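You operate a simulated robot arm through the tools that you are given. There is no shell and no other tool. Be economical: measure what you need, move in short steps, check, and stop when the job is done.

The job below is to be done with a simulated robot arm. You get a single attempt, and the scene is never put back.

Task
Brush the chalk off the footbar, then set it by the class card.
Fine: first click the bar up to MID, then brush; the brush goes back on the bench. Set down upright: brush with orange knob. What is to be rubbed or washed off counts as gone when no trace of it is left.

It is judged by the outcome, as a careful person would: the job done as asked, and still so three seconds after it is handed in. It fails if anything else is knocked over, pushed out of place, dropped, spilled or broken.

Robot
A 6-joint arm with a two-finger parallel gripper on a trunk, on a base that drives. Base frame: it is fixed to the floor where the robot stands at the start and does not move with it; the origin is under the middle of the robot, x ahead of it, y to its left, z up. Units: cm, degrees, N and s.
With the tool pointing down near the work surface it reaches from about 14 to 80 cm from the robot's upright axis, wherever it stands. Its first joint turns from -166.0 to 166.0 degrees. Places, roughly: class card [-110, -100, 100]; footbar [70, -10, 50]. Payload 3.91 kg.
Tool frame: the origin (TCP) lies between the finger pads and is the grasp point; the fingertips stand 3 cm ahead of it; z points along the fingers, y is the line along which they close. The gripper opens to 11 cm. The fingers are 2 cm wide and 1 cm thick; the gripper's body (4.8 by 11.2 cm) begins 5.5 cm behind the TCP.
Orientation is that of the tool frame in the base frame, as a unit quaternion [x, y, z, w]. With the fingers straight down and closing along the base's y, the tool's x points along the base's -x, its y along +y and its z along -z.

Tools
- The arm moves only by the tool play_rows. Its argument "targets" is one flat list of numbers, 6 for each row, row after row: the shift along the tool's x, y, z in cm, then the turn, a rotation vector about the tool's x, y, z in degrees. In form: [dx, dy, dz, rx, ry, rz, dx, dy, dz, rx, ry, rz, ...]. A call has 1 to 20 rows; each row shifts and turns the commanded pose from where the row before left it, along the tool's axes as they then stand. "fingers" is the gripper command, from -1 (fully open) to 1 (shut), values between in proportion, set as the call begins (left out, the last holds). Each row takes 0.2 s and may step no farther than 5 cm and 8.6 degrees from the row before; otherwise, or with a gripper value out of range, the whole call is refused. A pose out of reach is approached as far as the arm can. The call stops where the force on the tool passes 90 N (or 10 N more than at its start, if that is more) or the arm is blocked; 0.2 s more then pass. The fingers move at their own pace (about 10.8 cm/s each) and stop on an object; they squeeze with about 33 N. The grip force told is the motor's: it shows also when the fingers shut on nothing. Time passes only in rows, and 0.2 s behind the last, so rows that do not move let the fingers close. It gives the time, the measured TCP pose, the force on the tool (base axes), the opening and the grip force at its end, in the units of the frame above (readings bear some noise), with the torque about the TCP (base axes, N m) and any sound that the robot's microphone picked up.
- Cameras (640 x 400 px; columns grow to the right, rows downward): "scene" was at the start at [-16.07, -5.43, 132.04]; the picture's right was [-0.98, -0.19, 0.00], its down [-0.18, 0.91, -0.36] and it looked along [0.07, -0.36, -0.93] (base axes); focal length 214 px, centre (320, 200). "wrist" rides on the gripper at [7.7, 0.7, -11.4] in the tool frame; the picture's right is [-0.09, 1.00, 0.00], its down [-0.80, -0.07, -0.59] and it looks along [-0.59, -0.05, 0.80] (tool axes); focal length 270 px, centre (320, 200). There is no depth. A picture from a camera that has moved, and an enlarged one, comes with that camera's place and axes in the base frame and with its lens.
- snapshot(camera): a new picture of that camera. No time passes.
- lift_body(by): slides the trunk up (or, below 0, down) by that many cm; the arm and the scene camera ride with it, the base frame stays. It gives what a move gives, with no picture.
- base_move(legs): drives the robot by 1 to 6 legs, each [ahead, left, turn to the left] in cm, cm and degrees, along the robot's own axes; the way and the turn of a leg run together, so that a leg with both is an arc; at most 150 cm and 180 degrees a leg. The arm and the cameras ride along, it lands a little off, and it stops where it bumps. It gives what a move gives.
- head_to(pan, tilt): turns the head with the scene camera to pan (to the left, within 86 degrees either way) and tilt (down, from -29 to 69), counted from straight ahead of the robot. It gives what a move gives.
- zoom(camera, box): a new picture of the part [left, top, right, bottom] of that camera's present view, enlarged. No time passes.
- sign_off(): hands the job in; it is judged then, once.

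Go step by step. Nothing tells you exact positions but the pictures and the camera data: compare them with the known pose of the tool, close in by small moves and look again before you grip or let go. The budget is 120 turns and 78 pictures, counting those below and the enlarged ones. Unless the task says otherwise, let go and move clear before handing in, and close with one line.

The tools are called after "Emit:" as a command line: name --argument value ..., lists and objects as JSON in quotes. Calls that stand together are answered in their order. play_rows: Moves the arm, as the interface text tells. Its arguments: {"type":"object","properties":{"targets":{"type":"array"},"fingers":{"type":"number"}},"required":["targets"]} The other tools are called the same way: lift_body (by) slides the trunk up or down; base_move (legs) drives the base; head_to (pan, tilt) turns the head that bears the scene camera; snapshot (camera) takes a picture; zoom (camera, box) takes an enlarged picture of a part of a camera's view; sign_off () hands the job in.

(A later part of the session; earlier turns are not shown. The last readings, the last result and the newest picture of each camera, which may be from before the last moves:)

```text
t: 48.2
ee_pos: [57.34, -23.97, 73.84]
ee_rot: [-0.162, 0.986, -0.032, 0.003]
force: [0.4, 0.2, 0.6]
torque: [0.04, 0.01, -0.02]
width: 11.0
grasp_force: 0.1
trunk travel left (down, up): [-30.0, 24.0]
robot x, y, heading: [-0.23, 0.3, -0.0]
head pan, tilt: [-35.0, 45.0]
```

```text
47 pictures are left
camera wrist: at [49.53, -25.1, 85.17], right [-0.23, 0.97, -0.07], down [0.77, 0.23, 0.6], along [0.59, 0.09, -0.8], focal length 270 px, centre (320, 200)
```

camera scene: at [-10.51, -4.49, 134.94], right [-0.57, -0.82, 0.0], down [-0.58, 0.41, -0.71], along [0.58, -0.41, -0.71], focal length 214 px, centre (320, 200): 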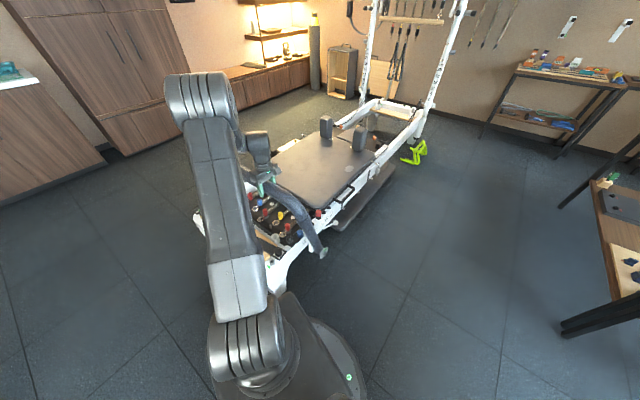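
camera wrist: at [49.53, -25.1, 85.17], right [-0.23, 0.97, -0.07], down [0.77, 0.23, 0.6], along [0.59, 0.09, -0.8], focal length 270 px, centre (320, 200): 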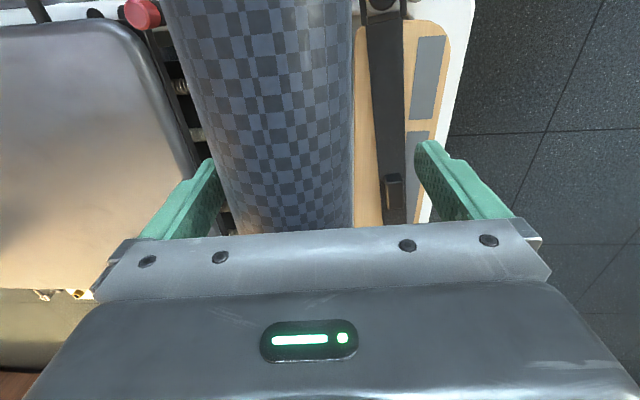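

Emit:
play_rows --targets '[0, -1.8, 0, 0, 0, 0]'

Emit:
play_rows --targets '[0, 0, 0, 0, 0, 0, 0, 0, 0, 0, 0, 0, 0, 0, 0, 0, 0, 0]' --fingers 1

Emit:
play_rows --targets '[0, -0.86, -0.18, -1, 0, 0, 0, -0.86, -0.18, -1, 0, 0, 0, -0.86, -0.18, -1, 0, 0, 0, -0.86, -0.18, -1, 0, 0]'

Emit:
play_rows --targets '[0, -0.86, -0.18, -1, 0, 0, 0, -0.86, -0.18, -1, 0, 0, 0, -0.86, -0.18, -1, 0, 0, 0, -0.86, -0.18, -1, 0, 0, 0, -0.86, -0.18, -1, 0, 0]'

```text
t: 48.6
ee_pos: [57.8, -25.68, 74.05]
ee_rot: [-0.161, 0.986, -0.032, 0.004]
force: [-1.1, -0.2, -0.2]
torque: [-0.04, 0.0, 0.03]
width: 11.0
grasp_force: 0.0
trunk travel left (down, up): [-30.0, 24.0]
robot x, y, heading: [-0.04, -0.06, 0.3]
head pan, tilt: [-35.0, 45.0]
```

```text
t: 49.5
ee_pos: [57.71, -25.7, 74.23]
ee_rot: [-0.162, 0.986, -0.032, 0.003]
force: [-1.7, 8.0, 5.6]
torque: [0.2, 0.47, -0.44]
width: 5.39
grasp_force: 44.7
trunk travel left (down, up): [-30.0, 24.0]
robot x, y, heading: [-0.39, 0.02, 0.4]
head pan, tilt: [-35.0, 45.0]
```

```text
t: 50.5
ee_pos: [58.82, -29.11, 75.01]
ee_rot: [-0.161, 0.987, 0.002, -0.002]
force: [-20.8, -1.1, 7.8]
torque: [-0.28, -0.07, -0.9]
width: 5.36
grasp_force: 44.9
trunk travel left (down, up): [-30.0, 24.0]
robot x, y, heading: [-0.31, 0.35, 0.3]
head pan, tilt: [-35.0, 45.0]
```

```text
t: 51.4
ee_pos: [59.31, -30.25, 75.14]
ee_rot: [-0.164, 0.985, 0.044, -0.018]
force: [-17.1, 17.0, 20.1]
torque: [0.86, 0.51, -1.07]
width: 5.41
grasp_force: 45.4
trunk travel left (down, up): [-30.0, 24.0]
robot x, y, heading: [-0.59, 0.08, 0.8]
head pan, tilt: [-35.0, 45.0]
stopped in row 4: the force on the tool passed its limit at 98 N (the readings are from after the stop); the commanded pose is now the measured one
```

Emit:
play_rows --targets '[0, 0.5, 0.1, 2, 0, 0, 0, 0.86, 0.18, 2, 0, 0, 0, 0.86, 0.18, 1, 0, 0, 0, 0.86, 0.18, 1, 0, 0, 0, 0.86, 0.18, 1, 0, 0]'

Emit:
play_rows --targets '[0, 0.86, 0.18, 1, 0, 0, 0, 0.86, 0.18, 1, 0, 0]'

Emit:
play_rows --targets '[0, 0.86, 0.18, 1, 0, 0, 0, 0.86, 0.18, 1, 0, 0]'

```text
t: 52.6
ee_pos: [58.16, -26.71, 74.22]
ee_rot: [-0.166, 0.986, -0.017, -0.006]
force: [-9.2, 3.5, 6.1]
torque: [-0.48, -0.45, -1.28]
width: 5.43
grasp_force: 45.6
trunk travel left (down, up): [-30.0, 24.0]
robot x, y, heading: [-0.13, 0.67, 0.5]
head pan, tilt: [-35.0, 45.0]
```

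```text
t: 53.2
ee_pos: [57.62, -25.28, 73.7]
ee_rot: [-0.167, 0.985, -0.034, -0.003]
force: [-0.8, -3.7, 2.5]
torque: [1.19, 0.96, -0.88]
width: 5.42
grasp_force: 45.3
trunk travel left (down, up): [-30.0, 24.0]
robot x, y, heading: [0.05, 0.46, 0.8]
head pan, tilt: [-35.0, 45.0]
```

```text
t: 53.8
ee_pos: [57.76, -25.37, 73.54]
ee_rot: [-0.161, 0.985, -0.06, 0.006]
force: [9.3, -17.5, -9.3]
torque: [-0.52, 0.49, -0.92]
width: 5.39
grasp_force: 45.2
trunk travel left (down, up): [-30.0, 24.0]
robot x, y, heading: [-0.08, 0.59, 0.4]
head pan, tilt: [-35.0, 45.0]
stopped in row 2: the force on the tool passed its limit at 92 N (the readings are from after the stop); the commanded pose is now the measured one
```

It catches again at 75°, so the top isn't a reset; the ball lever at about (52.8,-61,30) should be the release. I'll let go, and bring the wrist camera over the lever.

Emit:
play_rows --targets '[0, 0, 0, 0, 0, 0, 0, 0, 0, 0, 0, 0]' --fingers -1

Emit:
play_rows --targets '[0, 0, -4.5, 0, 0, 0, 0, 0, -4.5, 0, 0, 0, 0, 0, -4.5, 0, 0, 0, 3.6, -3.2, 0, 0, 0, 0, 3.6, -3.2, 0, 0, 0, 0, 3.6, -3.2, 0, 0, 0, 0, 3.6, -3.2, 0, 0, 0, 0, 3.6, -3.2, 0, 0, 0, 0, 3.6, -3.2, 0, 0, 0, 0, 3.6, -3.2, 0, 0, 0, 0, 0, -3.2, 0, 0, 0, 0, 0, -3.2, 0, 0, 0, 0, 0, -3.2, 0, 0, 0, 0]'

```text
t: 54.4
ee_pos: [57.74, -24.86, 73.78]
ee_rot: [-0.163, 0.985, -0.059, 0.007]
force: [0.1, 0.4, 0.0]
torque: [-0.04, -0.01, 0.04]
width: 11.0
grasp_force: 0.0
trunk travel left (down, up): [-30.0, 24.0]
robot x, y, heading: [-0.34, 0.52, 0.3]
head pan, tilt: [-35.0, 45.0]
```

```text
t: 57.2
ee_pos: [43.63, -61.56, 91.02]
ee_rot: [-0.163, 0.985, -0.059, 0.007]
force: [-0.5, 0.0, 0.9]
torque: [-0.03, -0.02, -0.01]
width: 11.01
grasp_force: 0.0
trunk travel left (down, up): [-30.0, 24.0]
robot x, y, heading: [-0.09, -0.08, 0.1]
head pan, tilt: [-35.0, 45.0]
```

Emit:
play_rows --targets '[0, 0, 0, -6.8, 0, 0, -0.12, -0.23, 4.3, 0, 0, 0, -0.12, -0.23, 4.3, 0, 0, 0, -0.12, -0.23, 4.3, 0, 0, 0, -0.12, -0.23, 4.3, 0, 0, 0, -0.12, -0.23, 4.3, 0, 0, 0, -0.12, -0.23, 4.3, 0, 0, 0, -0.12, -0.23, 4.3, 0, 0, 0, -0.12, -0.23, 4.3, 0, 0, 0, -0.12, -0.23, 4.3, 0, 0, 0, -0.12, -0.23, 4.3, 0, 0, 0, 0, 0, 0, 0, -7.5, 0, 0, 0, 0, 0, -7.5, 0, 0, 0, 0, 0, -7.5, 0, 0, 0, 0, 0, -7.5, 0]'

Emit:
snapshot --camera "wrist"

```text
t: 60.4
ee_pos: [45.27, -63.3, 48.16]
ee_rot: [-0.158, 0.953, 0.042, 0.254]
force: [-0.6, -0.2, 0.1]
torque: [-0.04, 0.01, 0.02]
width: 11.01
grasp_force: 0.1
trunk travel left (down, up): [-30.0, 24.0]
robot x, y, heading: [-0.37, 0.22, 0.3]
head pan, tilt: [-35.0, 45.0]
```

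```text
46 pictures are left
camera wrist: at [33.33, -66.65, 54.23], right [-0.25, 0.97, 0.04], down [0.4, 0.06, 0.91], along [0.88, 0.24, -0.4], focal length 270 px, centre (320, 200)
```

wrist: 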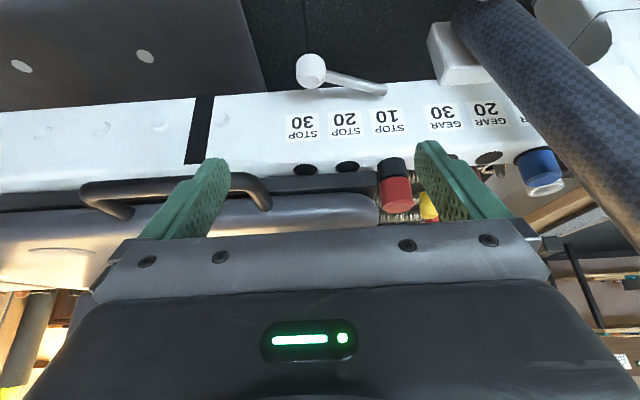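

The lever lies horizontal, ball at about (52.9,-61.6,30.6), hinged on the rail near y -53. I'll close the fingers, come just above the ball, and press it down gently.

Emit:
play_rows --targets '[0.2, -0.1, 3.2, 0, 0, 0, 0.2, -0.1, 3.2, 0, 0, 0, 0.2, -0.1, 3.2, 0, 0, 0, 0.2, -0.1, 3.2, 0, 0, 0]' --fingers 1

Emit:
snapshot --camera "wrist"

```text
t: 61.4
ee_pos: [49.37, -59.9, 37.67]
ee_rot: [-0.156, 0.954, 0.04, 0.254]
force: [0.1, -1.1, 1.1]
torque: [-0.02, -0.02, 0.0]
width: 0.01
grasp_force: 32.7
out of reach, approached as far as the arm can: row 3, 4
trunk travel left (down, up): [-30.0, 24.0]
robot x, y, heading: [-0.2, 0.07, 0.2]
head pan, tilt: [-35.0, 45.0]
```

```text
45 pictures are left
camera wrist: at [37.49, -63.14, 43.82], right [-0.25, 0.97, 0.04], down [0.4, 0.06, 0.91], along [0.88, 0.24, -0.41], focal length 270 px, centre (320, 200)
```

wrist: 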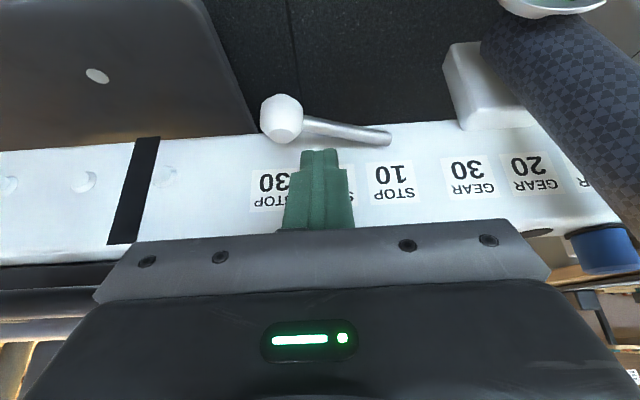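

It's at the edge of reach; I'll lift, drive the base 15 cm to its right, and come back.

Emit:
play_rows --targets '[-2, 0, -3.46, 0, 0, 0, -2, 0, -3.46, 0, 0, 0]'

Emit:
base_move --legs '[[0, -15, 0]]'

Emit:
play_rows --targets '[0, 0, 0, 0, 0, 0]'

```text
t: 62.0
ee_pos: [49.3, -59.62, 45.65]
ee_rot: [-0.157, 0.954, 0.043, 0.253]
force: [0.4, -0.1, -0.6]
torque: [-0.01, 0.01, 0.02]
width: 0.01
grasp_force: 32.9
trunk travel left (down, up): [-30.0, 24.0]
robot x, y, heading: [-0.03, 0.32, 0.2]
head pan, tilt: [-35.0, 45.0]
```

```text
t: 63.4
ee_pos: [49.41, -74.45, 45.74]
ee_rot: [-0.159, 0.953, 0.042, 0.253]
force: [-0.4, -0.4, 0.6]
torque: [0.01, 0.02, -0.03]
width: 0.0
grasp_force: 32.5
trunk travel left (down, up): [-30.0, 24.0]
robot x, y, heading: [-0.12, -14.74, 0.5]
head pan, tilt: [-35.0, 45.0]
```

```text
t: 63.8
ee_pos: [49.29, -74.5, 45.78]
ee_rot: [-0.158, 0.954, 0.043, 0.252]
force: [1.3, 0.8, -0.9]
torque: [0.05, 0.03, -0.03]
width: 0.0
grasp_force: 32.8
trunk travel left (down, up): [-30.0, 24.0]
robot x, y, heading: [-0.04, -14.73, 0.1]
head pan, tilt: [-35.0, 45.0]
```

Emit:
play_rows --targets '[-0.13, 2.9, 0.4, 0, 0, 0, -0.13, 2.9, 0.4, 0, 0, 0, -0.13, 2.9, 1.5, 0, 0, 0, -0.13, 2.4, 4, 0, 0, 0, -0.13, 0.5, 4, 0, 0, 0]'

Emit:
snapshot --camera "wrist"

```text
t: 65.0
ee_pos: [50.94, -61.7, 37.07]
ee_rot: [-0.157, 0.954, 0.041, 0.252]
force: [0.3, 0.7, 0.4]
torque: [-0.01, 0.0, -0.04]
width: 0.0
grasp_force: 32.8
trunk travel left (down, up): [-30.0, 24.0]
robot x, y, heading: [-0.19, -14.45, 0.4]
head pan, tilt: [-35.0, 45.0]
```

```text
44 pictures are left
camera wrist: at [39.11, -64.99, 43.1], right [-0.25, 0.97, 0.04], down [0.4, 0.06, 0.91], along [0.88, 0.24, -0.4], focal length 270 px, centre (320, 200)
```

wrist: 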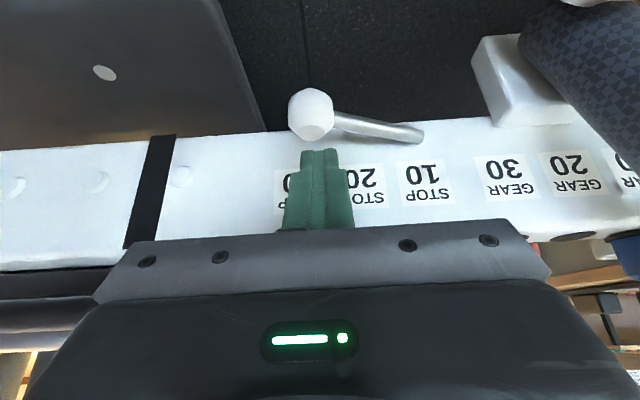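

Emit:
play_rows --targets '[0.5, 0, 0.87, 0, 0, 0, 0.5, 0, 0.87, 0, 0, 0, 0.5, 0, 0.87, 0, 0, 0]'

Emit:
play_rows --targets '[0.5, 0, 0.87, 0, 0, 0]'

```text
t: 65.8
ee_pos: [50.88, -61.66, 34.03]
ee_rot: [-0.158, 0.954, 0.042, 0.252]
force: [-3.0, 1.4, 5.6]
torque: [0.08, -0.03, -0.02]
width: 0.0
grasp_force: 33.3
trunk travel left (down, up): [-30.0, 24.0]
robot x, y, heading: [0.12, -14.53, 0.2]
head pan, tilt: [-35.0, 45.0]
```

```text
t: 66.2
ee_pos: [50.86, -61.74, 33.82]
ee_rot: [-0.158, 0.953, 0.039, 0.256]
force: [-21.2, 14.6, 60.4]
torque: [0.73, -0.57, -0.02]
width: 0.0
grasp_force: 32.8
trunk travel left (down, up): [-30.0, 24.0]
robot x, y, heading: [0.03, -14.72, 0.3]
head pan, tilt: [-35.0, 45.0]
```

Pressing down is a hard stop, so the lever must lift up. I'll back off, level the tool, and hook the closed fingertips under the ball.

Emit:
play_rows --targets '[-1, 0, -1.73, 0, 0, 0, 4.33, 0, -2.5, 0, 0, 0, 4.33, 0, -2.5, 0, 0, 0, 0, 0, 0, 0, -8, 0, 0, 0, 0, 0, -8, 0, 0, 0, 0, 0, -8, 0, 0, 0, 0, 0, -8, 0, 0, 0, 0, 0, -8, 0, 0, 0, 0, 0, 0, 0]'

Emit:
snapshot --camera "wrist"

```text
t: 68.2
ee_pos: [41.5, -64.89, 35.18]
ee_rot: [-0.135, 0.809, 0.094, 0.564]
force: [0.2, -0.1, -0.1]
torque: [-0.01, -0.03, 0.01]
width: 0.03
grasp_force: 32.9
trunk travel left (down, up): [-30.0, 24.0]
robot x, y, heading: [-0.52, -14.5, 0.3]
head pan, tilt: [-35.0, 45.0]
```

```text
43 pictures are left
camera wrist: at [28.66, -68.53, 31.85], right [-0.29, 0.95, 0.08], down [-0.24, -0.16, 0.96], along [0.92, 0.26, 0.28], focal length 270 px, centre (320, 200)
```

wrist: 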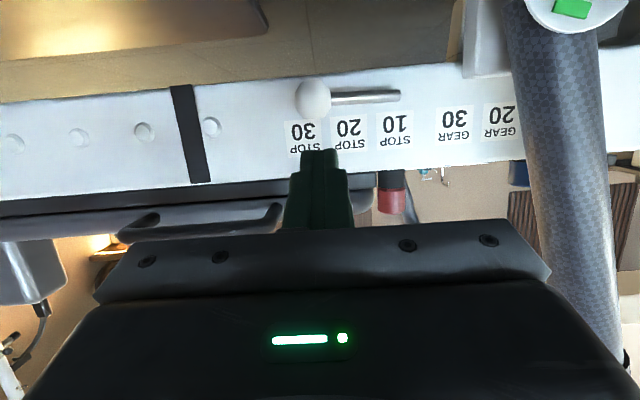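

Emit:
play_rows --targets '[3.6, 0, 1.3, 0, 0, 0, 3.6, 0, 1.3, 0, 0, 0, -1.1, 0, 3.1, 0, 0, 0, -1.1, 0, 3.1, 0, 0, 0, -1.1, 0, 3.1, 0, 0, 0, 0, 0, 0, 0, 0, 0]'

Emit:
snapshot --camera "wrist"

```text
t: 69.6
ee_pos: [50.18, -59.89, 31.92]
ee_rot: [-0.135, 0.81, 0.095, 0.563]
force: [-2.1, 1.9, -1.4]
torque: [-0.03, 0.08, 0.06]
width: 0.0
grasp_force: 33.0
out of reach, approached as far as the arm can: row 1, 2
trunk travel left (down, up): [-30.0, 24.0]
robot x, y, heading: [0.19, -14.66, 0.4]
head pan, tilt: [-35.0, 45.0]
```

```text
42 pictures are left
camera wrist: at [37.35, -63.52, 28.75], right [-0.29, 0.95, 0.08], down [-0.24, -0.16, 0.96], along [0.93, 0.26, 0.27], focal length 270 px, centre (320, 200)
```

wrist: 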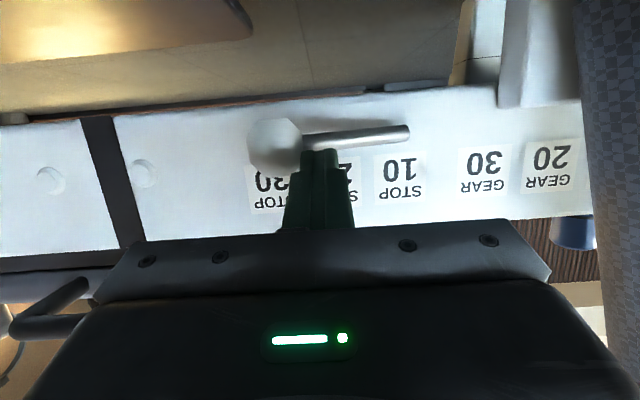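

Lower poses are out of reach at this trunk height. I'll back away and slide the trunk down.

Emit:
play_rows --targets '[1.3, 0, -3.6, 0, 0, 0, 1.3, 0, -3.6, 0, 0, 0]'

Emit:
lift_body --by -4.2

Emit:
play_rows --targets '[-0.3, -1.7, 0.8, 0, 0, 0]'

Emit:
snapshot --camera "wrist"

```text
t: 70.2
ee_pos: [43.07, -62.7, 31.88]
ee_rot: [-0.134, 0.809, 0.093, 0.564]
force: [-0.3, 1.1, 0.3]
torque: [-0.01, 0.01, -0.03]
width: 0.01
grasp_force: 33.2
trunk travel left (down, up): [-30.0, 24.0]
robot x, y, heading: [-0.07, -14.47, 0.3]
head pan, tilt: [-35.0, 45.0]
```

```text
t: 71.0
ee_pos: [43.01, -62.61, 27.77]
ee_rot: [-0.135, 0.81, 0.094, 0.563]
force: [0.9, -0.2, 0.9]
torque: [0.0, 0.01, 0.0]
width: 0.0
grasp_force: 32.7
trunk travel left (down, up): [-25.8, 28.2]
robot x, y, heading: [-0.23, -14.7, 0.5]
head pan, tilt: [-35.0, 45.0]
```

```text
t: 71.4
ee_pos: [44.21, -63.65, 28.37]
ee_rot: [-0.134, 0.81, 0.093, 0.563]
force: [0.2, 0.0, -0.4]
torque: [-0.02, -0.03, -0.01]
width: 0.0
grasp_force: 32.7
out of reach, approached as far as the arm can: row 1
trunk travel left (down, up): [-25.8, 28.2]
robot x, y, heading: [-0.25, -14.69, 0.4]
head pan, tilt: [-35.0, 45.0]
```

```text
41 pictures are left
camera wrist: at [31.38, -67.29, 25.17], right [-0.29, 0.95, 0.08], down [-0.24, -0.16, 0.96], along [0.93, 0.26, 0.28], focal length 270 px, centre (320, 200)
```

wrist: 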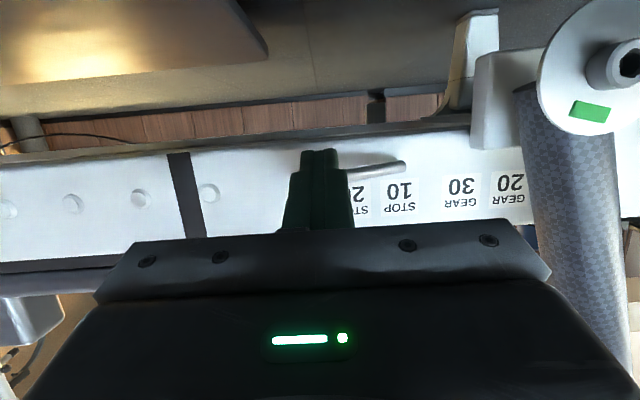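

Emit:
lift_body --by -5

Emit:
play_rows --targets '[-2, 0, -0.4, 0, 0, 0, -1.03, 0, 2.8, 0, 0, 0, -1.03, 0, 2.4, 0, 0, 0, 0, 0, 0, 0, 0, 0]'

Emit:
snapshot --camera "wrist"

```text
t: 72.3
ee_pos: [44.3, -63.66, 23.41]
ee_rot: [-0.134, 0.81, 0.092, 0.563]
force: [-0.3, -0.1, -0.2]
torque: [0.01, -0.04, 0.0]
width: 0.0
grasp_force: 32.5
trunk travel left (down, up): [-20.8, 33.2]
robot x, y, heading: [-0.23, -14.96, 0.3]
head pan, tilt: [-35.0, 45.0]
```

```text
t: 73.3
ee_pos: [49.8, -61.79, 25.47]
ee_rot: [-0.134, 0.81, 0.093, 0.563]
force: [-0.9, 0.4, 0.2]
torque: [-0.02, -0.01, -0.04]
width: 0.0
grasp_force: 33.3
trunk travel left (down, up): [-20.8, 33.2]
robot x, y, heading: [-0.26, -14.27, 0.0]
head pan, tilt: [-35.0, 45.0]
```

```text
40 pictures are left
camera wrist: at [36.91, -65.41, 22.25], right [-0.29, 0.95, 0.08], down [-0.24, -0.16, 0.96], along [0.93, 0.26, 0.28], focal length 270 px, centre (320, 200)
```

wrist: 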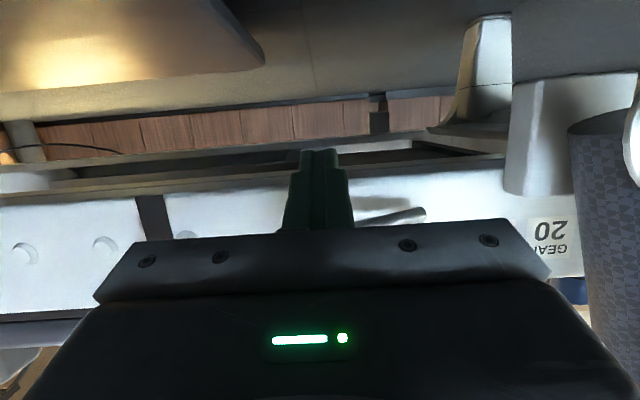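

The fingertips are under the ball. Now lift gently.

Emit:
play_rows --targets '[-0.34, 0, 0.94, 0, 0, 0, -1.41, 0, -0.5, 0, 0, 0, -1.41, 0, -0.5, 0, 0, 0]'

Emit:
play_rows --targets '[-0.94, 0, -0.34, 0, 0, 0, -0.94, 0, -0.34, 0, 0, 0]'

```text
t: 74.2
ee_pos: [50.79, -61.2, 28.58]
ee_rot: [-0.135, 0.81, 0.094, 0.563]
force: [-1.1, -0.3, -0.8]
torque: [-0.02, 0.0, 0.03]
width: 0.01
grasp_force: 32.9
trunk travel left (down, up): [-20.8, 33.2]
robot x, y, heading: [-0.1, -14.35, 0.3]
head pan, tilt: [-35.0, 45.0]
```

```text
t: 74.8
ee_pos: [50.89, -61.52, 30.62]
ee_rot: [-0.134, 0.81, 0.092, 0.563]
force: [0.6, -0.4, -1.3]
torque: [0.03, 0.02, 0.03]
width: 0.0
grasp_force: 32.5
trunk travel left (down, up): [-20.8, 33.2]
robot x, y, heading: [-0.34, -14.4, -0.0]
head pan, tilt: [-35.0, 45.0]
```

Emit:
play_rows --targets '[-0.94, 0, -0.34, 0, 0, 0, -0.94, 0, -0.34, 0, 0, 0]'

Emit:
snapshot --camera "wrist"

```text
t: 75.3
ee_pos: [50.86, -61.43, 32.51]
ee_rot: [-0.134, 0.811, 0.092, 0.563]
force: [0.0, 0.2, 0.3]
torque: [0.01, -0.01, -0.01]
width: 0.0
grasp_force: 33.4
trunk travel left (down, up): [-20.8, 33.2]
robot x, y, heading: [-0.13, -14.39, 0.3]
head pan, tilt: [-35.0, 45.0]
```

```text
39 pictures are left
camera wrist: at [37.93, -65.01, 29.23], right [-0.29, 0.95, 0.08], down [-0.24, -0.16, 0.96], along [0.93, 0.26, 0.28], focal length 270 px, centre (320, 200)
```

wrist: 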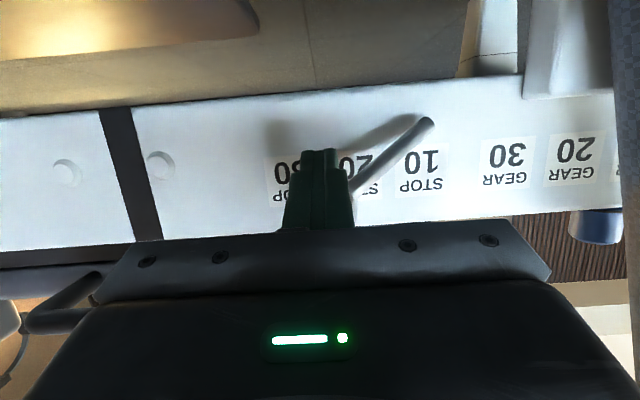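

The lever swings up easily (now about 40° up). Check the bar's state.

Emit:
snapshot --camera "scene"

```text
38 pictures are left
camera scene: at [-10.53, -19.28, 125.73], right [-0.57, -0.82, 0.0], down [-0.58, 0.4, -0.71], along [0.58, -0.4, -0.71], focal length 214 px, centre (320, 200)
```

scene: 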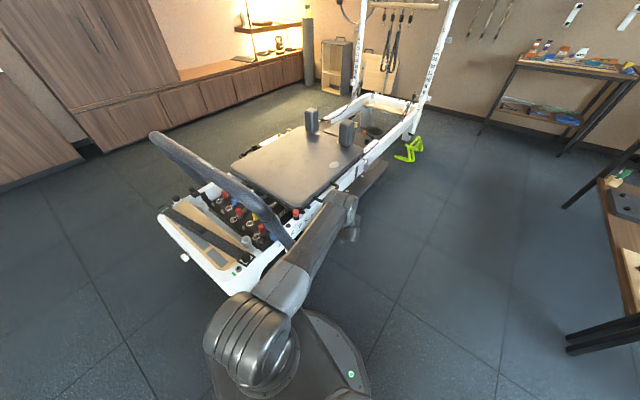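

Emit:
play_rows --targets '[-0.94, 0.5, -0.34, 0, 0, 0, -0.94, 0.8, -0.34, 0, 0, 0]'

Emit:
play_rows --targets '[-0.94, 1, -0.34, 0, 0, 0, -0.94, 1.2, -0.34, 0, 0, 0]'

Emit:
snapshot --camera "wrist"

```text
t: 76.0
ee_pos: [50.55, -60.19, 34.49]
ee_rot: [-0.134, 0.81, 0.093, 0.563]
force: [1.3, -0.5, -0.5]
torque: [0.03, 0.01, 0.0]
width: 0.0
grasp_force: 32.9
trunk travel left (down, up): [-20.8, 33.2]
robot x, y, heading: [-0.63, -14.54, 0.3]
head pan, tilt: [-35.0, 45.0]
```

```text
t: 76.5
ee_pos: [49.39, -58.61, 35.15]
ee_rot: [-0.125, 0.818, 0.092, 0.554]
force: [-2.9, -44.9, -97.3]
torque: [0.1, 2.21, -0.96]
width: 0.0
grasp_force: 32.6
trunk travel left (down, up): [-20.8, 33.2]
robot x, y, heading: [-0.34, -14.36, -0.0]
head pan, tilt: [-35.0, 45.0]
```

```text
37 pictures are left
camera wrist: at [36.4, -61.97, 32.12], right [-0.27, 0.96, 0.09], down [-0.22, -0.16, 0.96], along [0.94, 0.24, 0.25], focal length 270 px, centre (320, 200)
```

wrist: 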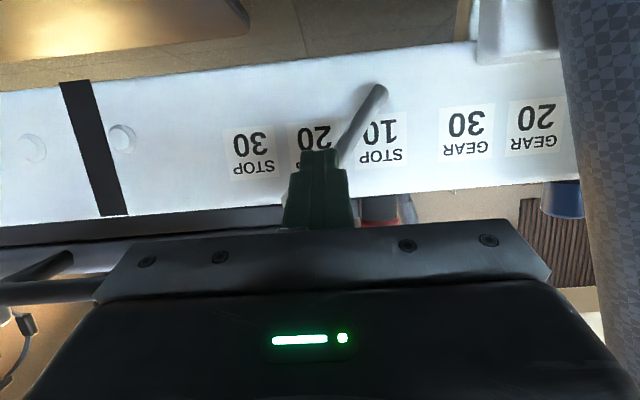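

The lever hit its upper end at about 55–60°. I'll ease down a few cm and see whether it stays and whether the bar moved.

Emit:
play_rows --targets '[0.94, -0.8, 0.34, 0, 0, 0, 0.94, -0.8, 0.34, 0, 0, 0, 1.4, -0.8, 0.5, 0, 0, 0, 1.4, 0, 0.5, 0, 0, 0, 1.4, 0, 0.5, 0, 0, 0]'

Emit:
snapshot --camera "wrist"

Emit:
zoom --camera "scene" --box '[130, 110, 380, 300]'

```text
t: 77.8
ee_pos: [50.75, -60.39, 30.18]
ee_rot: [-0.134, 0.809, 0.092, 0.564]
force: [0.0, -0.1, 0.1]
torque: [-0.03, 0.03, -0.01]
width: 0.0
grasp_force: 33.0
trunk travel left (down, up): [-20.8, 33.2]
robot x, y, heading: [-0.27, -14.73, 0.3]
head pan, tilt: [-35.0, 45.0]
```

```text
36 pictures are left
camera wrist: at [37.81, -64.11, 26.93], right [-0.29, 0.95, 0.08], down [-0.24, -0.15, 0.96], along [0.93, 0.26, 0.28], focal length 270 px, centre (320, 200)
```

wrist: 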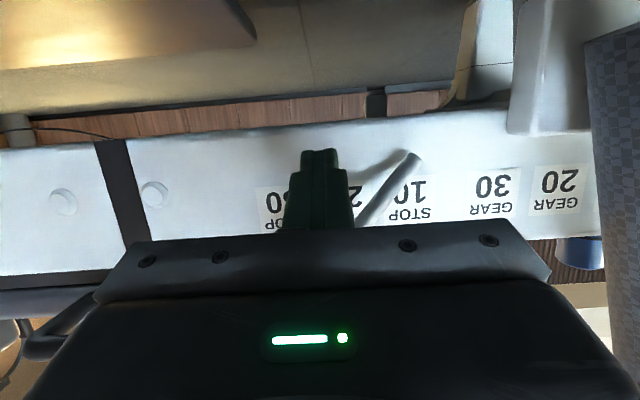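

```text
2.11 times, centred on (255, 205) of scene
camera zoom: at [-10.49, -19.3, 125.74], right [-0.57, -0.82, 0.0], down [-0.58, 0.4, -0.71], along [0.58, -0.4, -0.71], focal length 452 px, centre (457, 190)
```

zoom: 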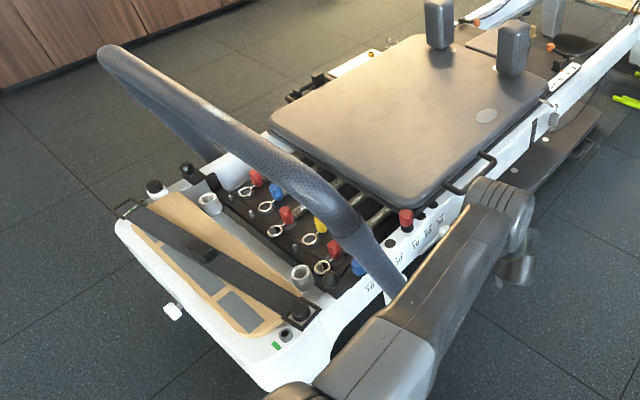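

The lever stays up by itself and the bar stays put, so it is a two-position latch. I'll go back to the bar, grip it and see if it now lowers.

Emit:
play_rows --targets '[1.37, 0, -3.77, 0, 0, 0, 1.37, 0, -3.77, 0, 0, 0, 1.37, 0, -3.77, 0, 0, 0, 0, 0, 0, 0, 8, 0, 0, 0, 0, 0, 8, 0, 0, 0, 0, 0, 8, 0, 0, 0, 0, 0, 8, 0, 0, 0, 0, 0, 8, 0, 0, 0, 0, 0, 8, 0, 0, 0, 0, 0, 8, 0, 0, 0, 0, 0, 8, 0, 0, 0, 0, 0, 5, 0]' --fingers -1

Emit:
lift_body --by 9.2

Emit:
play_rows --targets '[0, 0, -4.8, 0, 0, 0, 0, 0, -4.8, 0, 0, 0, 0, 0, -4.8, 0, 0, 0, 0, 0, -4.8, 0, 0, 0, 0, 0, -4.8, 0, 0, 0, 0, 0, -4.8, 0, 0, 0, 0, 0, -4.8, 0, 0, 0, 0, 0, -4.8, 0, 0, 0, 0, 0, -4.8, 0, 0, 0, 0, 0, -4.8, 0, 0, 0, 0, 0, -2, 0, 0, 0]'

```text
t: 80.3
ee_pos: [39.08, -64.35, 30.09]
ee_rot: [-0.163, 0.987, 0.001, 0.005]
force: [-1.0, 0.3, 1.1]
torque: [0.0, -0.04, 0.0]
width: 10.99
grasp_force: 0.1
trunk travel left (down, up): [-20.8, 33.2]
robot x, y, heading: [-0.48, -14.54, 0.1]
head pan, tilt: [-35.0, 45.0]
```

```text
t: 81.6
ee_pos: [39.08, -64.31, 39.28]
ee_rot: [-0.163, 0.987, 0.002, 0.005]
force: [0.4, -0.2, 0.0]
torque: [0.0, 0.04, 0.01]
width: 10.99
grasp_force: 0.0
trunk travel left (down, up): [-30.0, 24.0]
robot x, y, heading: [-0.18, -14.74, 0.2]
head pan, tilt: [-35.0, 45.0]
```

```text
t: 84.0
ee_pos: [38.69, -64.48, 89.42]
ee_rot: [-0.163, 0.987, 0.001, 0.005]
force: [0.3, 0.6, -0.2]
torque: [0.02, -0.04, 0.0]
width: 10.99
grasp_force: 0.2
trunk travel left (down, up): [-30.0, 24.0]
robot x, y, heading: [-0.25, -14.93, 0.5]
head pan, tilt: [-35.0, 45.0]
```

Emit:
play_rows --targets '[-3.06, 3.06, 0, 0, 0, 0, -3.06, 3.06, 0, 0, 0, 0, -3.06, 3.06, 0, 0, 0, 0, -3.06, 3.06, 0, 0, 0, 0, -3.06, 3.06, 0, 0, 0, 0, -3.06, 3.06, 0, 0, 0, 0, -3.06, 3.06, 0, 0, 0, 0, -3.06, 3.06, 0, 0, 0, 0, -3.06, 3.06, 0, 0, 0, 0, -3.06, 3.06, 0, 0, 0, 0]'

Emit:
play_rows --targets '[0, 0, 4.5, 0, 0, 0, 0, 0, 4.5, 0, 0, 0, 0, 0, 4.3, 0, 0, 0]'

Emit:
snapshot --camera "wrist"

```text
t: 86.2
ee_pos: [57.71, -25.49, 89.65]
ee_rot: [-0.162, 0.987, 0.001, 0.005]
force: [-0.3, -1.1, -0.5]
torque: [0.03, 0.03, 0.0]
width: 10.99
grasp_force: 0.0
trunk travel left (down, up): [-30.0, 24.0]
robot x, y, heading: [0.02, -14.45, 0.4]
head pan, tilt: [-35.0, 45.0]
```

```text
t: 87.0
ee_pos: [57.75, -25.72, 76.58]
ee_rot: [-0.163, 0.987, 0.0, 0.004]
force: [0.2, 0.9, -0.3]
torque: [-0.03, -0.03, 0.0]
width: 10.99
grasp_force: 0.0
trunk travel left (down, up): [-30.0, 24.0]
robot x, y, heading: [0.06, -14.43, 0.4]
head pan, tilt: [-35.0, 45.0]
```

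```text
34 pictures are left
camera wrist: at [50.17, -27.45, 87.82], right [-0.24, 0.97, 0.0], down [0.78, 0.19, 0.6], along [0.59, 0.14, -0.8], focal length 270 px, centre (320, 200)
```

wrist: 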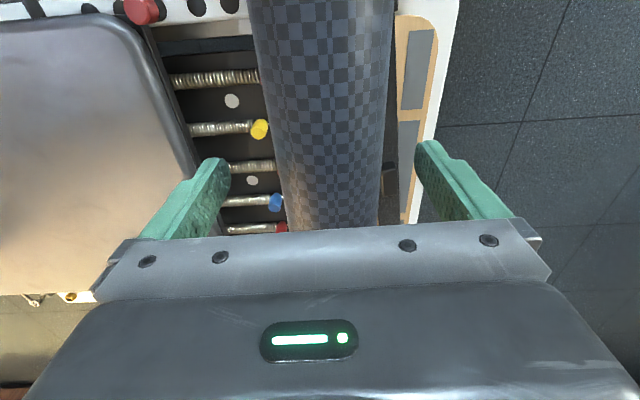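

Emit:
play_rows --targets '[0, 0, 2.3, 0, 0, 0]'

Emit:
play_rows --targets '[0, 0, 0, 0, 0, 0, 0, 0, 0, 0, 0, 0, 0, 0, 0, 0, 0, 0, 0, -0.84, -0.22, -1, 0, 0]' --fingers 1

Emit:
play_rows --targets '[0, 0.84, 0.22, 1, 0, 0, 0, 0.84, 0.22, 1, 0, 0, 0, 0.84, 0.22, 1, 0, 0, 0, 0.84, 0.22, 1, 0, 0]'

```text
t: 87.4
ee_pos: [57.84, -25.65, 74.16]
ee_rot: [-0.163, 0.987, 0.001, 0.005]
force: [-0.1, 0.8, -0.4]
torque: [0.0, -0.02, -0.01]
width: 10.99
grasp_force: 0.1
trunk travel left (down, up): [-30.0, 24.0]
robot x, y, heading: [-0.3, -14.86, 0.4]
head pan, tilt: [-35.0, 45.0]
```

```text
t: 88.4
ee_pos: [57.95, -26.43, 74.47]
ee_rot: [-0.162, 0.987, 0.009, 0.005]
force: [-4.7, 8.1, 15.9]
torque: [-0.12, 0.33, -0.89]
width: 5.35
grasp_force: 45.4
trunk travel left (down, up): [-30.0, 24.0]
robot x, y, heading: [-0.11, -14.78, 0.2]
head pan, tilt: [-35.0, 45.0]
```

```text
t: 89.4
ee_pos: [57.62, -25.12, 74.03]
ee_rot: [-0.159, 0.987, -0.028, 0.016]
force: [1.0, -14.7, 5.7]
torque: [-0.99, 0.17, -0.72]
width: 5.4
grasp_force: 44.8
trunk travel left (down, up): [-30.0, 24.0]
robot x, y, heading: [-0.06, -14.62, -0.1]
head pan, tilt: [-35.0, 45.0]
stopped in row 4: the force on the tool passed its limit at 99 N (the readings are from after the stop); the commanded pose is now the measured one
```

Still caught at 75° with the lever up. Next test: lift to the top stop and lower again with the lever in this position.

Emit:
play_rows --targets '[0, 0, 0, -3, 0, 0, 0, -0.84, -0.22, -1, 0, 0, 0, -0.84, -0.22, -1, 0, 0, 0, -0.84, -0.22, -1, 0, 0, 0, -0.84, -0.22, -1, 0, 0, 0, -0.84, -0.22, -1, 0, 0, 0, -0.84, -0.22, -1, 0, 0, 0, -0.84, -0.22, -1, 0, 0]'

Emit:
play_rows --targets '[0, 0.5, 0.13, 1, 0, 0, 0, 0.84, 0.22, 1, 0, 0, 0, 0.84, 0.22, 1, 0, 0, 0, 0.84, 0.22, 1, 0, 0, 0, 0.84, 0.22, 1, 0, 0]'

Emit:
play_rows --targets '[0, 0.84, 0.22, 1, 0, 0, 0, 0.84, 0.22, 1, 0, 0, 0, 0.84, 0.22, 1, 0, 0, 0, 0.84, 0.22, 1, 0, 0]'

```text
t: 91.2
ee_pos: [59.28, -30.24, 75.24]
ee_rot: [-0.162, 0.985, 0.059, 0.002]
force: [-30.3, 16.2, -3.0]
torque: [-0.87, -1.36, -0.95]
width: 5.4
grasp_force: 45.1
trunk travel left (down, up): [-30.0, 24.0]
robot x, y, heading: [-0.14, -14.91, -0.1]
head pan, tilt: [-35.0, 45.0]
```

```text
t: 92.4
ee_pos: [58.22, -26.6, 74.52]
ee_rot: [-0.16, 0.987, 0.016, 0.01]
force: [-18.1, -3.1, -2.5]
torque: [-0.35, -0.94, -1.05]
width: 5.36
grasp_force: 44.8
trunk travel left (down, up): [-30.0, 24.0]
robot x, y, heading: [0.06, -14.84, -0.3]
head pan, tilt: [-35.0, 45.0]
```

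```text
t: 93.4
ee_pos: [57.36, -23.45, 73.44]
ee_rot: [-0.159, 0.987, -0.02, 0.014]
force: [-13.1, -3.5, -18.4]
torque: [0.3, -0.02, -0.29]
width: 5.37
grasp_force: 45.1
trunk travel left (down, up): [-30.0, 24.0]
robot x, y, heading: [-0.21, -14.98, -0.1]
head pan, tilt: [-35.0, 45.0]
```

Now it passes 75° freely: the lever releases it once the bar is unloaded at the top. I'll lower it gently along the arc.

Emit:
play_rows --targets '[0, 0.84, 0.22, 1, 0, 0, 0, 0.84, 0.22, 1, 0, 0, 0, 0.84, 0.22, 1, 0, 0, 0, 0.84, 0.22, 1, 0, 0]'

Emit:
play_rows --targets '[0, 0.84, 0.22, 1, 0, 0, 0, 0.84, 0.22, 1, 0, 0, 0, 0.84, 0.22, 1, 0, 0, 0, 0.84, 0.22, 1, 0, 0]'

```text
t: 94.4
ee_pos: [56.25, -20.55, 72.31]
ee_rot: [-0.158, 0.986, -0.053, 0.019]
force: [-11.0, -10.8, -37.2]
torque: [0.39, -0.3, -0.28]
width: 5.36
grasp_force: 44.8
trunk travel left (down, up): [-30.0, 24.0]
robot x, y, heading: [0.1, -14.3, -0.3]
head pan, tilt: [-35.0, 45.0]
```

```text
t: 95.4
ee_pos: [55.35, -17.37, 71.02]
ee_rot: [-0.157, 0.983, -0.087, 0.024]
force: [-13.2, -14.7, -40.4]
torque: [0.27, 0.03, -0.58]
width: 5.37
grasp_force: 44.3
trunk travel left (down, up): [-30.0, 24.0]
robot x, y, heading: [0.29, -14.9, -0.3]
head pan, tilt: [-35.0, 45.0]
```

Emit:
play_rows --targets '[0, 0.78, 0.45, 1, 0, 0, 0, 0.8, 0.4, 1, 0, 0, 0, 0.82, 0.3, 1, 0, 0, 0, 0.82, 0.28, 1, 0, 0]'

Emit:
play_rows --targets '[0, 0.82, 0.28, 1, 0, 0, 0, 0.82, 0.28, 1, 0, 0, 0, 0.82, 0.28, 1, 0, 0, 0, 0.82, 0.28, 1, 0, 0]'

```text
t: 96.4
ee_pos: [54.34, -14.45, 69.38]
ee_rot: [-0.159, 0.979, -0.122, 0.033]
force: [-26.7, 7.1, 5.9]
torque: [-0.12, 0.81, -0.46]
width: 5.36
grasp_force: 44.9
trunk travel left (down, up): [-30.0, 24.0]
robot x, y, heading: [-0.17, -14.77, -0.3]
head pan, tilt: [-35.0, 45.0]
```

```text
t: 97.4
ee_pos: [53.39, -11.52, 67.43]
ee_rot: [-0.157, 0.974, -0.157, 0.041]
force: [-31.0, 29.0, 36.4]
torque: [0.05, 0.02, -0.25]
width: 5.36
grasp_force: 45.6
trunk travel left (down, up): [-30.0, 24.0]
robot x, y, heading: [-0.17, -14.51, 0.1]
head pan, tilt: [-35.0, 45.0]
```

Emit:
play_rows --targets '[0.2, 0.9, -0.2, 1, 0, 0, 0.2, 0.86, 0.1, 1, 0, 0, 0.1, 0.84, 0.22, 1, 0, 0, 0, 0.84, 0.22, 1, 0, 0]'

Emit:
play_rows --targets '[0, 0.84, 0.22, 1, 0, 0, 0, 0.84, 0.22, 1, 0, 0, 0, 0.84, 0.22, 1, 0, 0]'

Emit:
play_rows --targets '[0, 0.84, 0.22, 1, 0, 0, 0, 0.84, 0.22, 1, 0, 0, 0, 0.84, 0.22, 1, 0, 0]'

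```text
t: 98.4
ee_pos: [52.59, -8.98, 65.51]
ee_rot: [-0.156, 0.968, -0.19, 0.044]
force: [35.2, 19.7, -8.0]
torque: [-0.23, 0.15, -0.38]
width: 5.37
grasp_force: 44.9
trunk travel left (down, up): [-30.0, 24.0]
robot x, y, heading: [-0.19, -14.86, -0.1]
head pan, tilt: [-35.0, 45.0]
```

```text
t: 99.2
ee_pos: [52.1, -6.95, 63.83]
ee_rot: [-0.155, 0.963, -0.215, 0.048]
force: [41.8, 17.6, -14.0]
torque: [-0.26, 0.59, -0.48]
width: 5.37
grasp_force: 45.0
trunk travel left (down, up): [-30.0, 24.0]
robot x, y, heading: [0.08, -14.96, -0.0]
head pan, tilt: [-35.0, 45.0]
```

```text
t: 100.0
ee_pos: [51.34, -5.02, 62.21]
ee_rot: [-0.152, 0.957, -0.24, 0.052]
force: [41.8, 18.4, -13.0]
torque: [0.13, 0.74, -0.71]
width: 5.37
grasp_force: 45.1
trunk travel left (down, up): [-30.0, 24.0]
robot x, y, heading: [0.19, -14.92, -0.1]
head pan, tilt: [-35.0, 45.0]
```

Emit:
play_rows --targets '[-0.2, 0.84, 0.22, 1, 0, 0, -0.1, 0.84, 0.22, 1, 0, 0, 0, 0.84, 0.22, 1, 0, 0]'

Emit:
play_rows --targets '[0, 0.84, 0.22, 1, 0, 0, 0, 0.84, 0.22, 1, 0, 0]'

Emit:
play_rows --targets '[0, 0.84, 0.22, 1, 0, 0, 0, 0.84, 0.22, 1, 0, 0]'

```text
t: 100.8
ee_pos: [50.88, -3.29, 60.47]
ee_rot: [-0.15, 0.951, -0.266, 0.054]
force: [21.3, 17.6, -9.8]
torque: [0.41, 0.67, -0.71]
width: 5.39
grasp_force: 44.8
trunk travel left (down, up): [-30.0, 24.0]
robot x, y, heading: [-0.17, -14.69, 0.1]
head pan, tilt: [-35.0, 45.0]
```

```text
t: 101.4
ee_pos: [50.53, -2.27, 59.13]
ee_rot: [-0.151, 0.946, -0.283, 0.056]
force: [18.4, 16.0, -11.6]
torque: [0.52, 0.53, -0.48]
width: 5.38
grasp_force: 44.8
trunk travel left (down, up): [-30.0, 24.0]
robot x, y, heading: [-0.13, -14.94, -0.1]
head pan, tilt: [-35.0, 45.0]
```

```text
t: 102.0
ee_pos: [50.07, -1.09, 57.89]
ee_rot: [-0.149, 0.941, -0.299, 0.059]
force: [17.7, 13.3, -11.7]
torque: [-0.52, 1.16, -0.5]
width: 5.38
grasp_force: 44.9
trunk travel left (down, up): [-30.0, 24.0]
robot x, y, heading: [-0.06, -14.7, -0.0]
head pan, tilt: [-35.0, 45.0]
```

It's back near the starting angle and still free; I'll go on gently to find where it rests.

Emit:
play_rows --targets '[0, 0.84, 0.22, 1, 0, 0, 0, 0.84, 0.22, 1, 0, 0, 0, 0.84, 0.22, 1, 0, 0]'

Emit:
play_rows --targets '[0, 0.84, 0.22, 1, 0, 0, 0, 0.84, 0.22, 1, 0, 0, 0, 0.84, 0.22, 1, 0, 0]'

Emit:
play_rows --targets '[0, 0.84, 0.22, 1, 0, 0, 0, 0.84, 0.22, 1, 0, 0, 0, 0.84, 0.22, 1, 0, 0]'

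```text
t: 102.8
ee_pos: [49.58, 0.44, 55.9]
ee_rot: [-0.148, 0.932, -0.324, 0.063]
force: [12.3, 3.8, -18.6]
torque: [0.12, 0.42, 0.45]
width: 5.35
grasp_force: 44.8
trunk travel left (down, up): [-30.0, 24.0]
robot x, y, heading: [-0.1, -14.9, -0.3]
head pan, tilt: [-35.0, 45.0]
```

```text
t: 103.6
ee_pos: [49.01, 1.9, 53.77]
ee_rot: [-0.147, 0.923, -0.348, 0.067]
force: [5.5, 7.0, -15.7]
torque: [0.46, 0.57, 0.03]
width: 5.34
grasp_force: 45.0
trunk travel left (down, up): [-30.0, 24.0]
robot x, y, heading: [-0.08, -15.01, -0.1]
head pan, tilt: [-35.0, 45.0]
```

```text
t: 104.4
ee_pos: [48.62, 3.23, 51.61]
ee_rot: [-0.145, 0.914, -0.372, 0.072]
force: [-10.2, 10.7, -12.4]
torque: [0.57, 0.79, 0.42]
width: 5.33
grasp_force: 45.2
trunk travel left (down, up): [-30.0, 24.0]
robot x, y, heading: [0.07, -14.77, -0.2]
head pan, tilt: [-35.0, 45.0]
```

Emit:
play_rows --targets '[0.1, 0.84, 0.22, 1, 0, 0, 0, 0.84, 0.22, 1, 0, 0, 0, 0.84, 0.22, 1, 0, 0, 0, 0.84, 0.22, 1, 0, 0]'

Emit:
play_rows --targets '[0, 0.84, 0.22, 1, 0, 0, 0, 0.84, 0.22, 1, 0, 0, 0, 0.84, 0.22, 1, 0, 0, 0, 0.84, 0.22, 1, 0, 0]'

Emit:
play_rows --targets '[0, 0.84, 0.22, 1, 0, 0, 0, 0.84, 0.22, 1, 0, 0, 0, 0.84, 0.22, 1, 0, 0, 0, 0.84, 0.22, 1, 0, 0]'

```text
t: 105.4
ee_pos: [47.97, 4.95, 48.52]
ee_rot: [-0.142, 0.901, -0.404, 0.077]
force: [-5.2, 15.5, -7.8]
torque: [-0.9, 0.79, 0.78]
width: 5.36
grasp_force: 45.2
trunk travel left (down, up): [-30.0, 24.0]
robot x, y, heading: [0.29, -14.91, -0.1]
head pan, tilt: [-35.0, 45.0]
```

```text
t: 106.4
ee_pos: [47.77, 6.46, 45.52]
ee_rot: [-0.139, 0.886, -0.435, 0.082]
force: [-21.3, 24.4, 1.6]
torque: [0.1, 0.76, 0.57]
width: 5.36
grasp_force: 45.1
trunk travel left (down, up): [-30.0, 24.0]
robot x, y, heading: [-0.03, -14.84, -0.1]
head pan, tilt: [-35.0, 45.0]
```

```text
t: 106.9
ee_pos: [47.73, 6.26, 45.49]
ee_rot: [-0.133, 0.876, -0.455, 0.085]
force: [-17.6, -3.0, 52.6]
torque: [-0.88, 1.0, 0.17]
width: 5.4
grasp_force: 44.9
trunk travel left (down, up): [-30.0, 24.0]
robot x, y, heading: [0.14, -14.83, -0.2]
head pan, tilt: [-35.0, 45.0]
stopped in row 2: the force on the tool passed its limit at 101 N (the readings are from after the stop); the commanded pose is now the measured one
```

Bottom stop is at about 24°, so the starting 43° was a held notch. I'll raise it again past 43° and test whether it catches there now.

Emit:
play_rows --targets '[0, 0, 0, -2, 0, 0, 0, -0.84, -0.22, -1, 0, 0, 0, -0.84, -0.22, -1, 0, 0, 0, -0.84, -0.22, -1, 0, 0, 0, -0.84, -0.22, -1, 0, 0, 0, -0.84, -0.22, -1, 0, 0, 0, -0.84, -0.22, -1, 0, 0]'

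Emit:
play_rows --targets '[0, 0.84, 0.22, 1, 0, 0, 0, 0.84, 0.22, 1, 0, 0, 0, 0.84, 0.22, 1, 0, 0]'

```text
t: 108.5
ee_pos: [48.54, 3.98, 49.67]
ee_rot: [-0.139, 0.906, -0.392, 0.073]
force: [-21.1, -0.8, -12.9]
torque: [-0.94, 0.69, 0.93]
width: 5.36
grasp_force: 44.9
trunk travel left (down, up): [-30.0, 24.0]
robot x, y, heading: [-0.0, -15.02, -0.6]
head pan, tilt: [-35.0, 45.0]
```

```text
t: 109.3
ee_pos: [48.16, 5.24, 47.26]
ee_rot: [-0.137, 0.897, -0.414, 0.077]
force: [-31.0, -3.5, -15.5]
torque: [0.32, 0.38, 1.27]
width: 5.36
grasp_force: 45.1
trunk travel left (down, up): [-30.0, 24.0]
robot x, y, heading: [0.02, -14.96, -0.5]
head pan, tilt: [-35.0, 45.0]
```

Emit:
play_rows --targets '[0.2, -0.84, -0.22, -1, 0, 0, 0.1, -0.84, -0.22, -1, 0, 0, 0, -0.84, -0.22, -1, 0, 0, 0, -0.84, -0.22, -1, 0, 0, 0, -0.84, -0.22, -1, 0, 0, 0, -0.84, -0.22, -1, 0, 0]'

Emit:
play_rows --targets '[0, -0.84, -0.24, -1, 0, 0, 0, -0.84, -0.24, -1, 0, 0, 0, -0.84, -0.24, -1, 0, 0, 0, -0.84, -0.24, -1, 0, 0, 0, -0.84, -0.24, -1, 0, 0, 0, -0.84, -0.24, -1, 0, 0]'

Emit:
play_rows --targets '[0, -0.84, -0.24, -1, 0, 0, 0, -0.84, -0.24, -1, 0, 0, 0, -0.84, -0.24, -1, 0, 0, 0, -0.84, -0.24, -1, 0, 0, 0, -0.84, -0.24, -1, 0, 0, 0, -0.84, -0.24, -1, 0, 0]'

```text
t: 110.7
ee_pos: [48.89, 2.91, 51.81]
ee_rot: [-0.141, 0.918, -0.365, 0.07]
force: [37.3, -10.1, -30.3]
torque: [-0.2, 0.23, 0.46]
width: 5.35
grasp_force: 44.7
trunk travel left (down, up): [-30.0, 24.0]
robot x, y, heading: [-0.23, -15.0, -0.4]
head pan, tilt: [-35.0, 45.0]
```

```text
t: 112.1
ee_pos: [49.51, 0.15, 56.01]
ee_rot: [-0.144, 0.935, -0.317, 0.061]
force: [36.8, -11.4, -33.9]
torque: [-0.44, 0.52, 0.4]
width: 5.38
grasp_force: 44.8
trunk travel left (down, up): [-30.0, 24.0]
robot x, y, heading: [0.02, -15.12, -0.2]
head pan, tilt: [-35.0, 45.0]
```

```text
t: 113.5
ee_pos: [50.36, -2.93, 60.11]
ee_rot: [-0.147, 0.951, -0.268, 0.052]
force: [20.8, -17.9, -40.2]
torque: [-0.16, 0.1, 0.27]
width: 5.38
grasp_force: 45.6
trunk travel left (down, up): [-30.0, 24.0]
robot x, y, heading: [-0.16, -14.59, -0.5]
head pan, tilt: [-35.0, 45.0]
```

Emit:
play_rows --targets '[0, -0.84, -0.2, -1, 0, 0, 0, -0.84, -0.1, -1, 0, 0, 0, -0.84, -0.1, -1, 0, 0]'

Emit:
play_rows --targets '[0, 0.84, 0.22, 1, 0, 0, 0, 0.84, 0.22, 1, 0, 0, 0, 0.84, 0.22, 1, 0, 0, 0, 0.84, 0.22, 1, 0, 0]'

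Emit:
play_rows --targets '[0, 0.84, 0.22, 1, 0, 0, 0, 0.84, 0.22, 1, 0, 0, 0, 0.84, 0.22, 1, 0, 0, 0, 0.84, 0.22, 1, 0, 0]'

```text
t: 114.3
ee_pos: [51.01, -4.74, 62.08]
ee_rot: [-0.149, 0.957, -0.243, 0.052]
force: [2.6, -4.7, -21.4]
torque: [-0.78, -0.04, -0.18]
width: 5.37
grasp_force: 44.8
trunk travel left (down, up): [-30.0, 24.0]
robot x, y, heading: [0.05, -14.94, -0.2]
head pan, tilt: [-35.0, 45.0]
```

```text
t: 115.3
ee_pos: [50.15, -2.3, 59.65]
ee_rot: [-0.149, 0.948, -0.277, 0.057]
force: [-6.1, 12.0, -8.4]
torque: [0.68, 0.89, 0.53]
width: 5.38
grasp_force: 45.4
trunk travel left (down, up): [-30.0, 24.0]
robot x, y, heading: [-0.18, -14.62, -0.1]
head pan, tilt: [-35.0, 45.0]
```

```text
t: 116.1
ee_pos: [50.0, -1.67, 58.65]
ee_rot: [-0.138, 0.939, -0.31, 0.063]
force: [-8.1, -7.8, 42.6]
torque: [-1.08, 1.21, 0.39]
width: 5.39
grasp_force: 45.0
trunk travel left (down, up): [-30.0, 24.0]
robot x, y, heading: [0.22, -15.24, -0.8]
head pan, tilt: [-35.0, 45.0]
stopped in row 4: the force on the tool passed its limit at 102 N (the readings are from after the stop); the commanded pose is now the measured one
```

The ratchet catches again at 43°, the starting (lowest) notch — that's LOW. Now I'll raise toward the next notch and test for catches in between.

Emit:
play_rows --targets '[0, 0, 0, -2, 0, 0, 0, -0.84, -0.22, -1, 0, 0, 0, -0.84, -0.22, -1, 0, 0, 0, -0.84, -0.22, -1, 0, 0, 0, -0.84, -0.22, -1, 0, 0, 0, -0.84, -0.22, -1, 0, 0, 0, -0.84, -0.22, -1, 0, 0]'

Emit:
play_rows --targets '[0, -0.84, -0.22, -1, 0, 0, 0, -0.84, -0.22, -1, 0, 0, 0, -0.84, -0.22, -1, 0, 0, 0, -0.84, -0.22, -1, 0, 0, 0, -0.84, -0.22, -1, 0, 0, 0, -0.84, -0.22, -1, 0, 0]'

Emit:
play_rows --targets '[0, 0.84, 0.22, 1, 0, 0, 0, 0.84, 0.22, 1, 0, 0, 0, 0.84, 0.22, 1, 0, 0, 0, 0.84, 0.22, 1, 0, 0, 0, 0.84, 0.22, 1, 0, 0, 0, 0.84, 0.22, 1, 0, 0]'

```text
t: 117.7
ee_pos: [51.08, -5.0, 62.07]
ee_rot: [-0.143, 0.958, -0.241, 0.052]
force: [-13.9, -3.1, -13.7]
torque: [-0.83, 0.03, 0.98]
width: 5.38
grasp_force: 45.0
trunk travel left (down, up): [-30.0, 24.0]
robot x, y, heading: [-0.07, -14.92, -0.2]
head pan, tilt: [-35.0, 45.0]
```

```text
t: 119.1
ee_pos: [52.39, -8.76, 65.54]
ee_rot: [-0.146, 0.97, -0.191, 0.045]
force: [-6.4, -4.5, -17.7]
torque: [-0.66, 0.0, 0.47]
width: 5.36
grasp_force: 44.6
trunk travel left (down, up): [-30.0, 24.0]
robot x, y, heading: [0.05, -14.81, -0.5]
head pan, tilt: [-35.0, 45.0]
```

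```text
t: 120.5
ee_pos: [51.04, -5.0, 62.07]
ee_rot: [-0.143, 0.959, -0.241, 0.052]
force: [-6.4, 2.1, -16.1]
torque: [0.36, 0.98, 1.13]
width: 5.37
grasp_force: 45.0
trunk travel left (down, up): [-30.0, 24.0]
robot x, y, heading: [-0.24, -14.99, -0.4]
head pan, tilt: [-35.0, 45.0]
```

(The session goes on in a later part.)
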